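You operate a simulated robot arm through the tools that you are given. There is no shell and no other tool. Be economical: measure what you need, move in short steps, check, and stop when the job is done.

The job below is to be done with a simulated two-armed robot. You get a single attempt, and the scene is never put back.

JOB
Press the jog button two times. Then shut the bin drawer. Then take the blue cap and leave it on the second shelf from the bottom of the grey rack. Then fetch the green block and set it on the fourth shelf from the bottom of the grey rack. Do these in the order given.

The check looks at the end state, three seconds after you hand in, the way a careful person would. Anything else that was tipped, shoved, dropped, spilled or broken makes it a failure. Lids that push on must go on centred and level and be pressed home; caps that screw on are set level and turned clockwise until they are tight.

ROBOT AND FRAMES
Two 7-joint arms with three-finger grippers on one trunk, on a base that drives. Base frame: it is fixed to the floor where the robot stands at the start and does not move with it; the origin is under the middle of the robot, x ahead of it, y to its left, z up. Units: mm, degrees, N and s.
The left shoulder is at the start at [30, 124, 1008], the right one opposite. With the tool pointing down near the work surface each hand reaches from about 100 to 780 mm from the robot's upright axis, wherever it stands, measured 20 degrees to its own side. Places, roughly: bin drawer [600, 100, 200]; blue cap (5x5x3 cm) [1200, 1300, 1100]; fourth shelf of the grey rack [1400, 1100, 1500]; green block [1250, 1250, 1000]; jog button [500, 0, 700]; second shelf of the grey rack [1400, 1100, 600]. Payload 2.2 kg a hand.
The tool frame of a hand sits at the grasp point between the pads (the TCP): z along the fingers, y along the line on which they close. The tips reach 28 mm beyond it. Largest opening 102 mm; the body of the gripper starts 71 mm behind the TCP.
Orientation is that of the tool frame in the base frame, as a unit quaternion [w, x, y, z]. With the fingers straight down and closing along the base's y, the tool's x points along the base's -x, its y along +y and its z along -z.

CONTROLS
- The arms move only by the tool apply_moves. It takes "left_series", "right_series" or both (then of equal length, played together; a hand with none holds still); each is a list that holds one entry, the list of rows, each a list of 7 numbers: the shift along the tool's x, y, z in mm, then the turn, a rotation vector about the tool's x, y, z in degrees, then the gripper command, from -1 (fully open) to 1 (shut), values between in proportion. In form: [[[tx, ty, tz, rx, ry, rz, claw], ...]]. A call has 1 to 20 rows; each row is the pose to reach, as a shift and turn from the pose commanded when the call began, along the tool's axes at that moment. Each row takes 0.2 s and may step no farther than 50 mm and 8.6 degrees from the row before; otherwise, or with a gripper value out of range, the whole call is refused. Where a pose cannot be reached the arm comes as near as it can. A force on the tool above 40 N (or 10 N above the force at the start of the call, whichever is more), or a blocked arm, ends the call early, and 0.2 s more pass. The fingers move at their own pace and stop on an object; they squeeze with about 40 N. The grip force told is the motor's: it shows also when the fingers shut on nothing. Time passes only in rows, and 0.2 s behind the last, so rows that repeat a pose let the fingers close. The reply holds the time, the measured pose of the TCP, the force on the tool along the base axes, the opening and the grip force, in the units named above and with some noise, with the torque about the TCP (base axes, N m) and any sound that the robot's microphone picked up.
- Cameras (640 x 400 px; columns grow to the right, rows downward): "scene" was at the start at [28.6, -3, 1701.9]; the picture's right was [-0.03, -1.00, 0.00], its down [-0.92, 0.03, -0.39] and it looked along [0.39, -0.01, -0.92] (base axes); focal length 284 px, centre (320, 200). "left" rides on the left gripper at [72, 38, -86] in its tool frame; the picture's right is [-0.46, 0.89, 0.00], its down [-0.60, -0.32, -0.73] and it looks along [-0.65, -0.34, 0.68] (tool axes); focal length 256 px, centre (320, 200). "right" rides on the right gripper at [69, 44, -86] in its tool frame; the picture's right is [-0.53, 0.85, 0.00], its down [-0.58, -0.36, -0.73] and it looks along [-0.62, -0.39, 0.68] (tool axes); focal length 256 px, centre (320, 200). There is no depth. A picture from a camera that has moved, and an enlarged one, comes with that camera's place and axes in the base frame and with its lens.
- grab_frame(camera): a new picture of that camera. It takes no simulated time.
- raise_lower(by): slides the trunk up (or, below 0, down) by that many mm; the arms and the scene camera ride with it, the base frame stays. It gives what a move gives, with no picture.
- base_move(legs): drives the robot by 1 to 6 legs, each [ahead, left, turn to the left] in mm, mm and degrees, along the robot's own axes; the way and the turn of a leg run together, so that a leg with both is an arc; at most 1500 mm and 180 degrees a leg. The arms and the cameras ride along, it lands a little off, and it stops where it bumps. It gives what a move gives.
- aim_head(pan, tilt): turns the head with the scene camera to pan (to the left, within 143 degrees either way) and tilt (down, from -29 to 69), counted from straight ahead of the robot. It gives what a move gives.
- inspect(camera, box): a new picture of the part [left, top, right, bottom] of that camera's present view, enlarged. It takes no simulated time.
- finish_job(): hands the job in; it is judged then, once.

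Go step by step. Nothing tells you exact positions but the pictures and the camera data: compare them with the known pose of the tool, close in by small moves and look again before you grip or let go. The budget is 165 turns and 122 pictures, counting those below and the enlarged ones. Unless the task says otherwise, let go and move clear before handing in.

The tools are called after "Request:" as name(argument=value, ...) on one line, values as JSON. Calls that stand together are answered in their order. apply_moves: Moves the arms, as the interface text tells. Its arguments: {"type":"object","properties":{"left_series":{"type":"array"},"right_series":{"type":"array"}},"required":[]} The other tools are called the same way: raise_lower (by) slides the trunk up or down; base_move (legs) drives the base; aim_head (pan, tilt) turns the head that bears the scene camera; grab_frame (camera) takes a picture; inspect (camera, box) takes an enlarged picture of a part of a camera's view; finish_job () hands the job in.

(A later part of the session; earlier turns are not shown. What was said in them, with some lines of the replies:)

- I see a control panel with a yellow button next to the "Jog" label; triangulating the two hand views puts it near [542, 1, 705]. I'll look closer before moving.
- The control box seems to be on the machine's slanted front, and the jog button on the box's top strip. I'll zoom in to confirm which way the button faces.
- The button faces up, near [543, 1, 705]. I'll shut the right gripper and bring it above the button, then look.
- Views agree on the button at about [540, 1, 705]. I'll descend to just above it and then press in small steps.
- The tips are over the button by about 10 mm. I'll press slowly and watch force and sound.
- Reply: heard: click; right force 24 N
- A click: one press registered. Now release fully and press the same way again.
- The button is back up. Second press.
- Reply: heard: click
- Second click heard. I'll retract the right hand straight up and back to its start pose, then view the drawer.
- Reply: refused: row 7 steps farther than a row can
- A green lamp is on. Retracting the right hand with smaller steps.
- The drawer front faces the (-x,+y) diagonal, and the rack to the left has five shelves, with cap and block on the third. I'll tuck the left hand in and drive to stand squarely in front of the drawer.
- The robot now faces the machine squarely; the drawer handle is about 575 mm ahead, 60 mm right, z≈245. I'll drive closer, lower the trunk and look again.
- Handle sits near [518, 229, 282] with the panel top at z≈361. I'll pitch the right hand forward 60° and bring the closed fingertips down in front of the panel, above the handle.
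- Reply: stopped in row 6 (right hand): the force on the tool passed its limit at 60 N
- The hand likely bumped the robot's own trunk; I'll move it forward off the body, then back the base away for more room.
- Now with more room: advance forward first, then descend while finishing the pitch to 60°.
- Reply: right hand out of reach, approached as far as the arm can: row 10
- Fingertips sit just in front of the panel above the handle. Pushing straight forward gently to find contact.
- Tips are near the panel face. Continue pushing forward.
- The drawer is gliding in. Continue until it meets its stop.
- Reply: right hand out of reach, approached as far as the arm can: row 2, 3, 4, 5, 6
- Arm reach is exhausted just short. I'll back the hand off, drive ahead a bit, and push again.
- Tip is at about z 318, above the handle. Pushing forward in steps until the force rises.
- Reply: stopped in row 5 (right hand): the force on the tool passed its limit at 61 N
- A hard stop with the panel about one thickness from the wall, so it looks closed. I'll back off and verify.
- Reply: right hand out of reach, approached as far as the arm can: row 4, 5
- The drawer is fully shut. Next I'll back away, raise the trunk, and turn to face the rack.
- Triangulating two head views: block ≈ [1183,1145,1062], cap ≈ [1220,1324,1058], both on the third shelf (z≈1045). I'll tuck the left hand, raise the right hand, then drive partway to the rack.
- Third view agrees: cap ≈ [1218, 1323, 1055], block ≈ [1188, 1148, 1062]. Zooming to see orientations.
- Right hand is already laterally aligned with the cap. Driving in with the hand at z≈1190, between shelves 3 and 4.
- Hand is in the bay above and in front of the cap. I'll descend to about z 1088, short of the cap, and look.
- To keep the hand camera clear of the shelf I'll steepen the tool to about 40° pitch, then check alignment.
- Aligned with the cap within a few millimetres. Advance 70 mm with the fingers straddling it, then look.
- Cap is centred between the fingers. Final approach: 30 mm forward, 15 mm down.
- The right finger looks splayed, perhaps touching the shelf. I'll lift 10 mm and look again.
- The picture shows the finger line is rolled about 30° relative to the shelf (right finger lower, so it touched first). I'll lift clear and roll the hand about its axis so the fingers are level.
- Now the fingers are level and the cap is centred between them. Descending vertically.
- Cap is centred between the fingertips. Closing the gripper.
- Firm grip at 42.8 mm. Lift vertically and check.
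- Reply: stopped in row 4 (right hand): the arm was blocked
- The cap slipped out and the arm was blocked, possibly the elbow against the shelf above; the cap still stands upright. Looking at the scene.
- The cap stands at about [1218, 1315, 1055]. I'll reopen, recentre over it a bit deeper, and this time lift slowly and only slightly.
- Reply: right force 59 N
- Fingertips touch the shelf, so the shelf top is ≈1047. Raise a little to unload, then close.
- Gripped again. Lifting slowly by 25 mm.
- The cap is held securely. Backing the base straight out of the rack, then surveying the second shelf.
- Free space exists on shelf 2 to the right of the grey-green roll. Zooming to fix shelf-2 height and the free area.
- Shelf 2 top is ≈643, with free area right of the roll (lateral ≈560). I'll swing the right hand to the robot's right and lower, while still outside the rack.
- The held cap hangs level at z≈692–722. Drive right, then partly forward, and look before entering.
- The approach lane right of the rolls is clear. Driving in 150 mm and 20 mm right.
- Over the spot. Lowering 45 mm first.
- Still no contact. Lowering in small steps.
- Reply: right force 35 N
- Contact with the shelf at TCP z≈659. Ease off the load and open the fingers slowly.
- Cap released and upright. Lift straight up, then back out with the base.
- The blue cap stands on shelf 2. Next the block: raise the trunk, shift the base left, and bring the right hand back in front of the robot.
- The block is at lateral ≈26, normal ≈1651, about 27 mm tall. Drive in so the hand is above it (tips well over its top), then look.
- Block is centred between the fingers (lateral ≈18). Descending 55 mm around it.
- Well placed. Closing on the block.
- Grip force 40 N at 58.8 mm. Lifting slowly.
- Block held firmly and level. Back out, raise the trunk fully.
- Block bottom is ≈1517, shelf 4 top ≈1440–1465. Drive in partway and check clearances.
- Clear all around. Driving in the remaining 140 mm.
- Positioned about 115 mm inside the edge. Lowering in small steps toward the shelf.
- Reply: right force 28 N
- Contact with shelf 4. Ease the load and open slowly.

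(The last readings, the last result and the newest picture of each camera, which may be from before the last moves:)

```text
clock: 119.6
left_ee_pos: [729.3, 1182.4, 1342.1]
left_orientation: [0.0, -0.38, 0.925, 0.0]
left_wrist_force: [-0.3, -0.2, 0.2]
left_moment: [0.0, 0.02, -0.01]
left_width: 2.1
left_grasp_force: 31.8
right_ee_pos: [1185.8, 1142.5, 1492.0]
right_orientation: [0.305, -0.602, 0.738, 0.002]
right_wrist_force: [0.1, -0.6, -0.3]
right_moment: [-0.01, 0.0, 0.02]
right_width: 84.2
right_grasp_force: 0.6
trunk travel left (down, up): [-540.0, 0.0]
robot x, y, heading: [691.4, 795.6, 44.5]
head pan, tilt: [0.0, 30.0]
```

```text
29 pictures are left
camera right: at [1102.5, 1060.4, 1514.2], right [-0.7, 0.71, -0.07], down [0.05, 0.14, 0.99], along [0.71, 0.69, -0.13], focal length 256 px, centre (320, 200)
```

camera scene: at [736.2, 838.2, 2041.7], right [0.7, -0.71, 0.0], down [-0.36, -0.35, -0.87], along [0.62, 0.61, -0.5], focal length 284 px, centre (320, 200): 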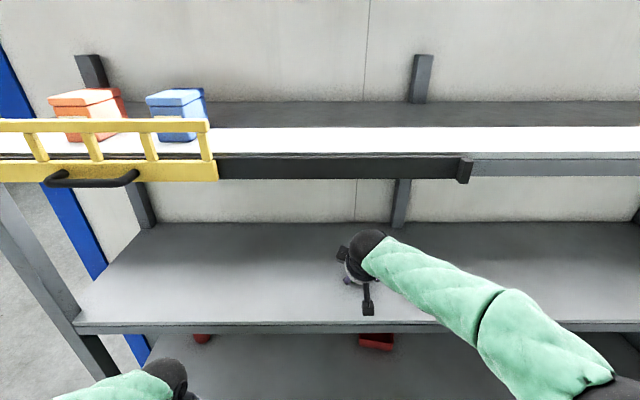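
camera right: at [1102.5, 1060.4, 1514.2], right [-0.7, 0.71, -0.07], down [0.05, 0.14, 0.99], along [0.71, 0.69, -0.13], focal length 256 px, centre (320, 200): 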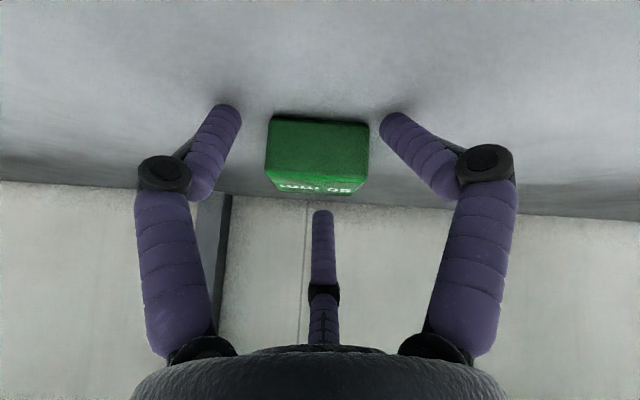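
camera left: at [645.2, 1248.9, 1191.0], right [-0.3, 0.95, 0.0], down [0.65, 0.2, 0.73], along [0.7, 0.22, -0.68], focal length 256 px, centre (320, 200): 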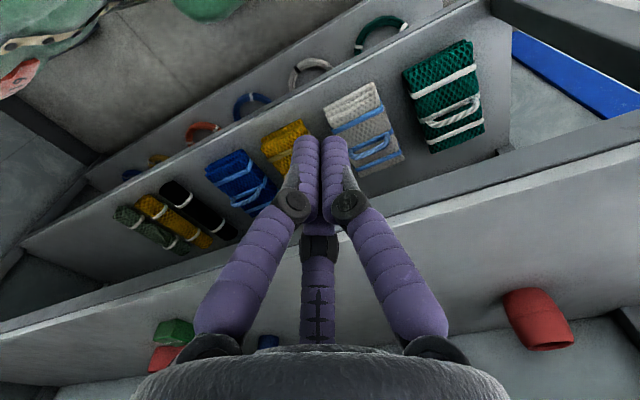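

Block released and resting flat. Lift straight up, then back out.

Request:
apply_moves(right_series=[[[-4, -3.1, -7, 0, 0, 0, -0.6], [-11, -8.7, -19.5, 0, 0, 0, -0.6], [-22, -17.4, -39, 0, 0, 0, -0.6], [-33, -26, -58.5, 0, 0, 0, -0.6]]])

Request:
grab_frame(camera="right")

Request:
base_move(legs=[[-400, 0, 0]])

Request:
grab_frame(camera="scene")

```text
clock: 120.6
left_ee_pos: [730.0, 1182.7, 1343.6]
left_orientation: [0.0, -0.38, 0.925, 0.0]
left_wrist_force: [0.0, 0.4, 0.3]
left_moment: [0.02, 0.02, 0.01]
left_width: 2.3
left_grasp_force: 31.6
right_ee_pos: [1185.2, 1144.1, 1568.1]
right_orientation: [0.308, -0.601, 0.738, 0.004]
right_wrist_force: [-0.1, 0.2, 0.9]
right_moment: [0.03, -0.01, -0.02]
right_width: 81.4
right_grasp_force: 0.1
trunk travel left (down, up): [-540.0, 0.0]
robot x, y, heading: [693.1, 796.2, 44.6]
head pan, tilt: [0.0, 30.0]
```

```text
28 pictures are left
camera right: at [1101.1, 1062.1, 1589.9], right [-0.7, 0.71, -0.06], down [0.05, 0.14, 0.99], along [0.71, 0.69, -0.13], focal length 256 px, centre (320, 200)
```

right: 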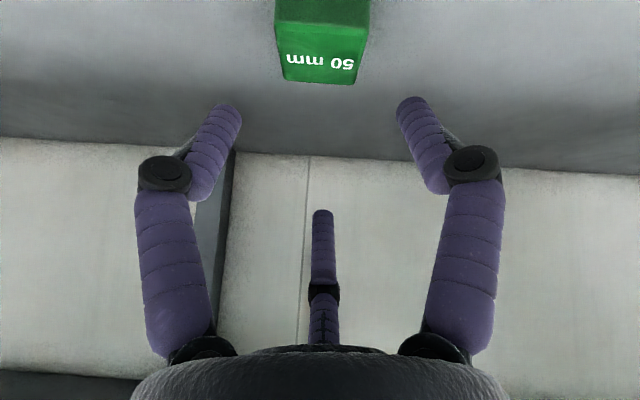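

```text
clock: 123.1
left_ee_pos: [444.9, 901.1, 1344.2]
left_orientation: [-0.001, -0.381, 0.925, 0.0]
left_wrist_force: [-0.4, -0.5, 0.7]
left_moment: [0.01, -0.03, -0.02]
left_width: 2.1
left_grasp_force: 31.9
right_ee_pos: [899.7, 863.2, 1568.0]
right_orientation: [0.308, -0.601, 0.737, 0.002]
right_wrist_force: [1.0, 0.3, 0.3]
right_moment: [0.01, -0.01, 0.01]
right_width: 81.6
right_grasp_force: 0.1
trunk travel left (down, up): [-540.0, 0.0]
robot x, y, heading: [409.3, 516.2, 44.9]
head pan, tilt: [0.0, 30.0]
```

```text
27 pictures are left
camera scene: at [452.3, 556.5, 2041.7], right [0.71, -0.71, 0.0], down [-0.35, -0.35, -0.87], along [0.61, 0.61, -0.5], focal length 284 px, centre (320, 200)
```

scene: 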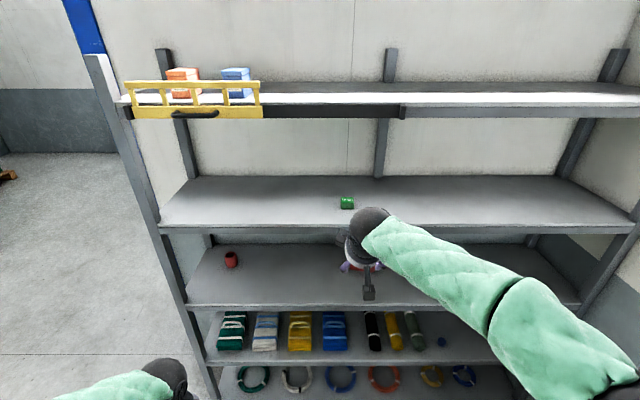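

Block is on shelf 4 and the cap on shelf 2. One last look at the machine drawer before handing in.

Request:
aim_head(pan=-85, tilt=55)

Request:
grab_frame(camera="scene")

```text
clock: 124.7
left_ee_pos: [444.6, 900.5, 1343.4]
left_orientation: [-0.001, -0.381, 0.925, 0.0]
left_wrist_force: [0.7, -0.9, 0.1]
left_moment: [0.0, -0.01, 0.02]
left_width: 2.4
left_grasp_force: 31.5
right_ee_pos: [900.3, 863.6, 1568.2]
right_orientation: [0.308, -0.602, 0.737, 0.003]
right_wrist_force: [0.3, -0.3, -0.1]
right_moment: [0.02, -0.03, -0.02]
right_width: 81.8
right_grasp_force: 0.1
trunk travel left (down, up): [-540.0, 0.0]
robot x, y, heading: [408.7, 514.1, 44.9]
head pan, tilt: [-85.0, 55.0]
```

```text
26 pictures are left
camera scene: at [442.9, 445.8, 2005.7], right [-0.64, -0.77, 0.0], down [-0.63, 0.53, -0.57], along [0.44, -0.37, -0.82], focal length 284 px, centre (320, 200)
```

scene: 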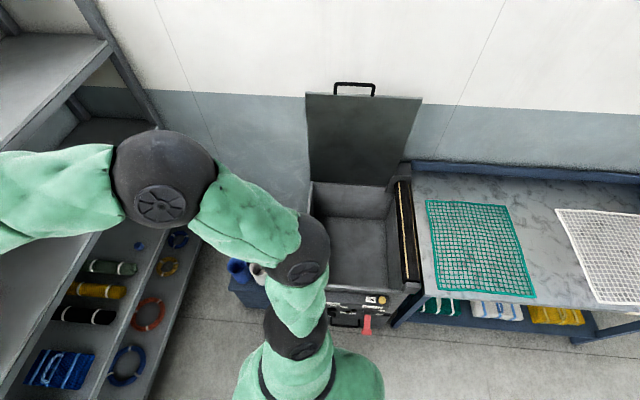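

The drawer is still shut, cups and machine are undisturbed, and both hands are clear. Handing in.

Request:
finish_job()

```text
The job is handed in.
```

I did all four steps in order and handed the job in:
- **Jog button:** pressed twice, with a click heard each time.
- **Bin drawer:** pushed in to a hard stop, and still shut in the last picture.
- **Blue cap:** standing on the second shelf from the bottom of the grey rack, to the right of the rolls. My first grip slipped as I lifted it, but it stayed upright on its shelf and the second try held.
- **Green block:** resting flat on the fourth shelf from the bottom.

I saw nothing else tipped or moved, and both hands were clear of the rack.
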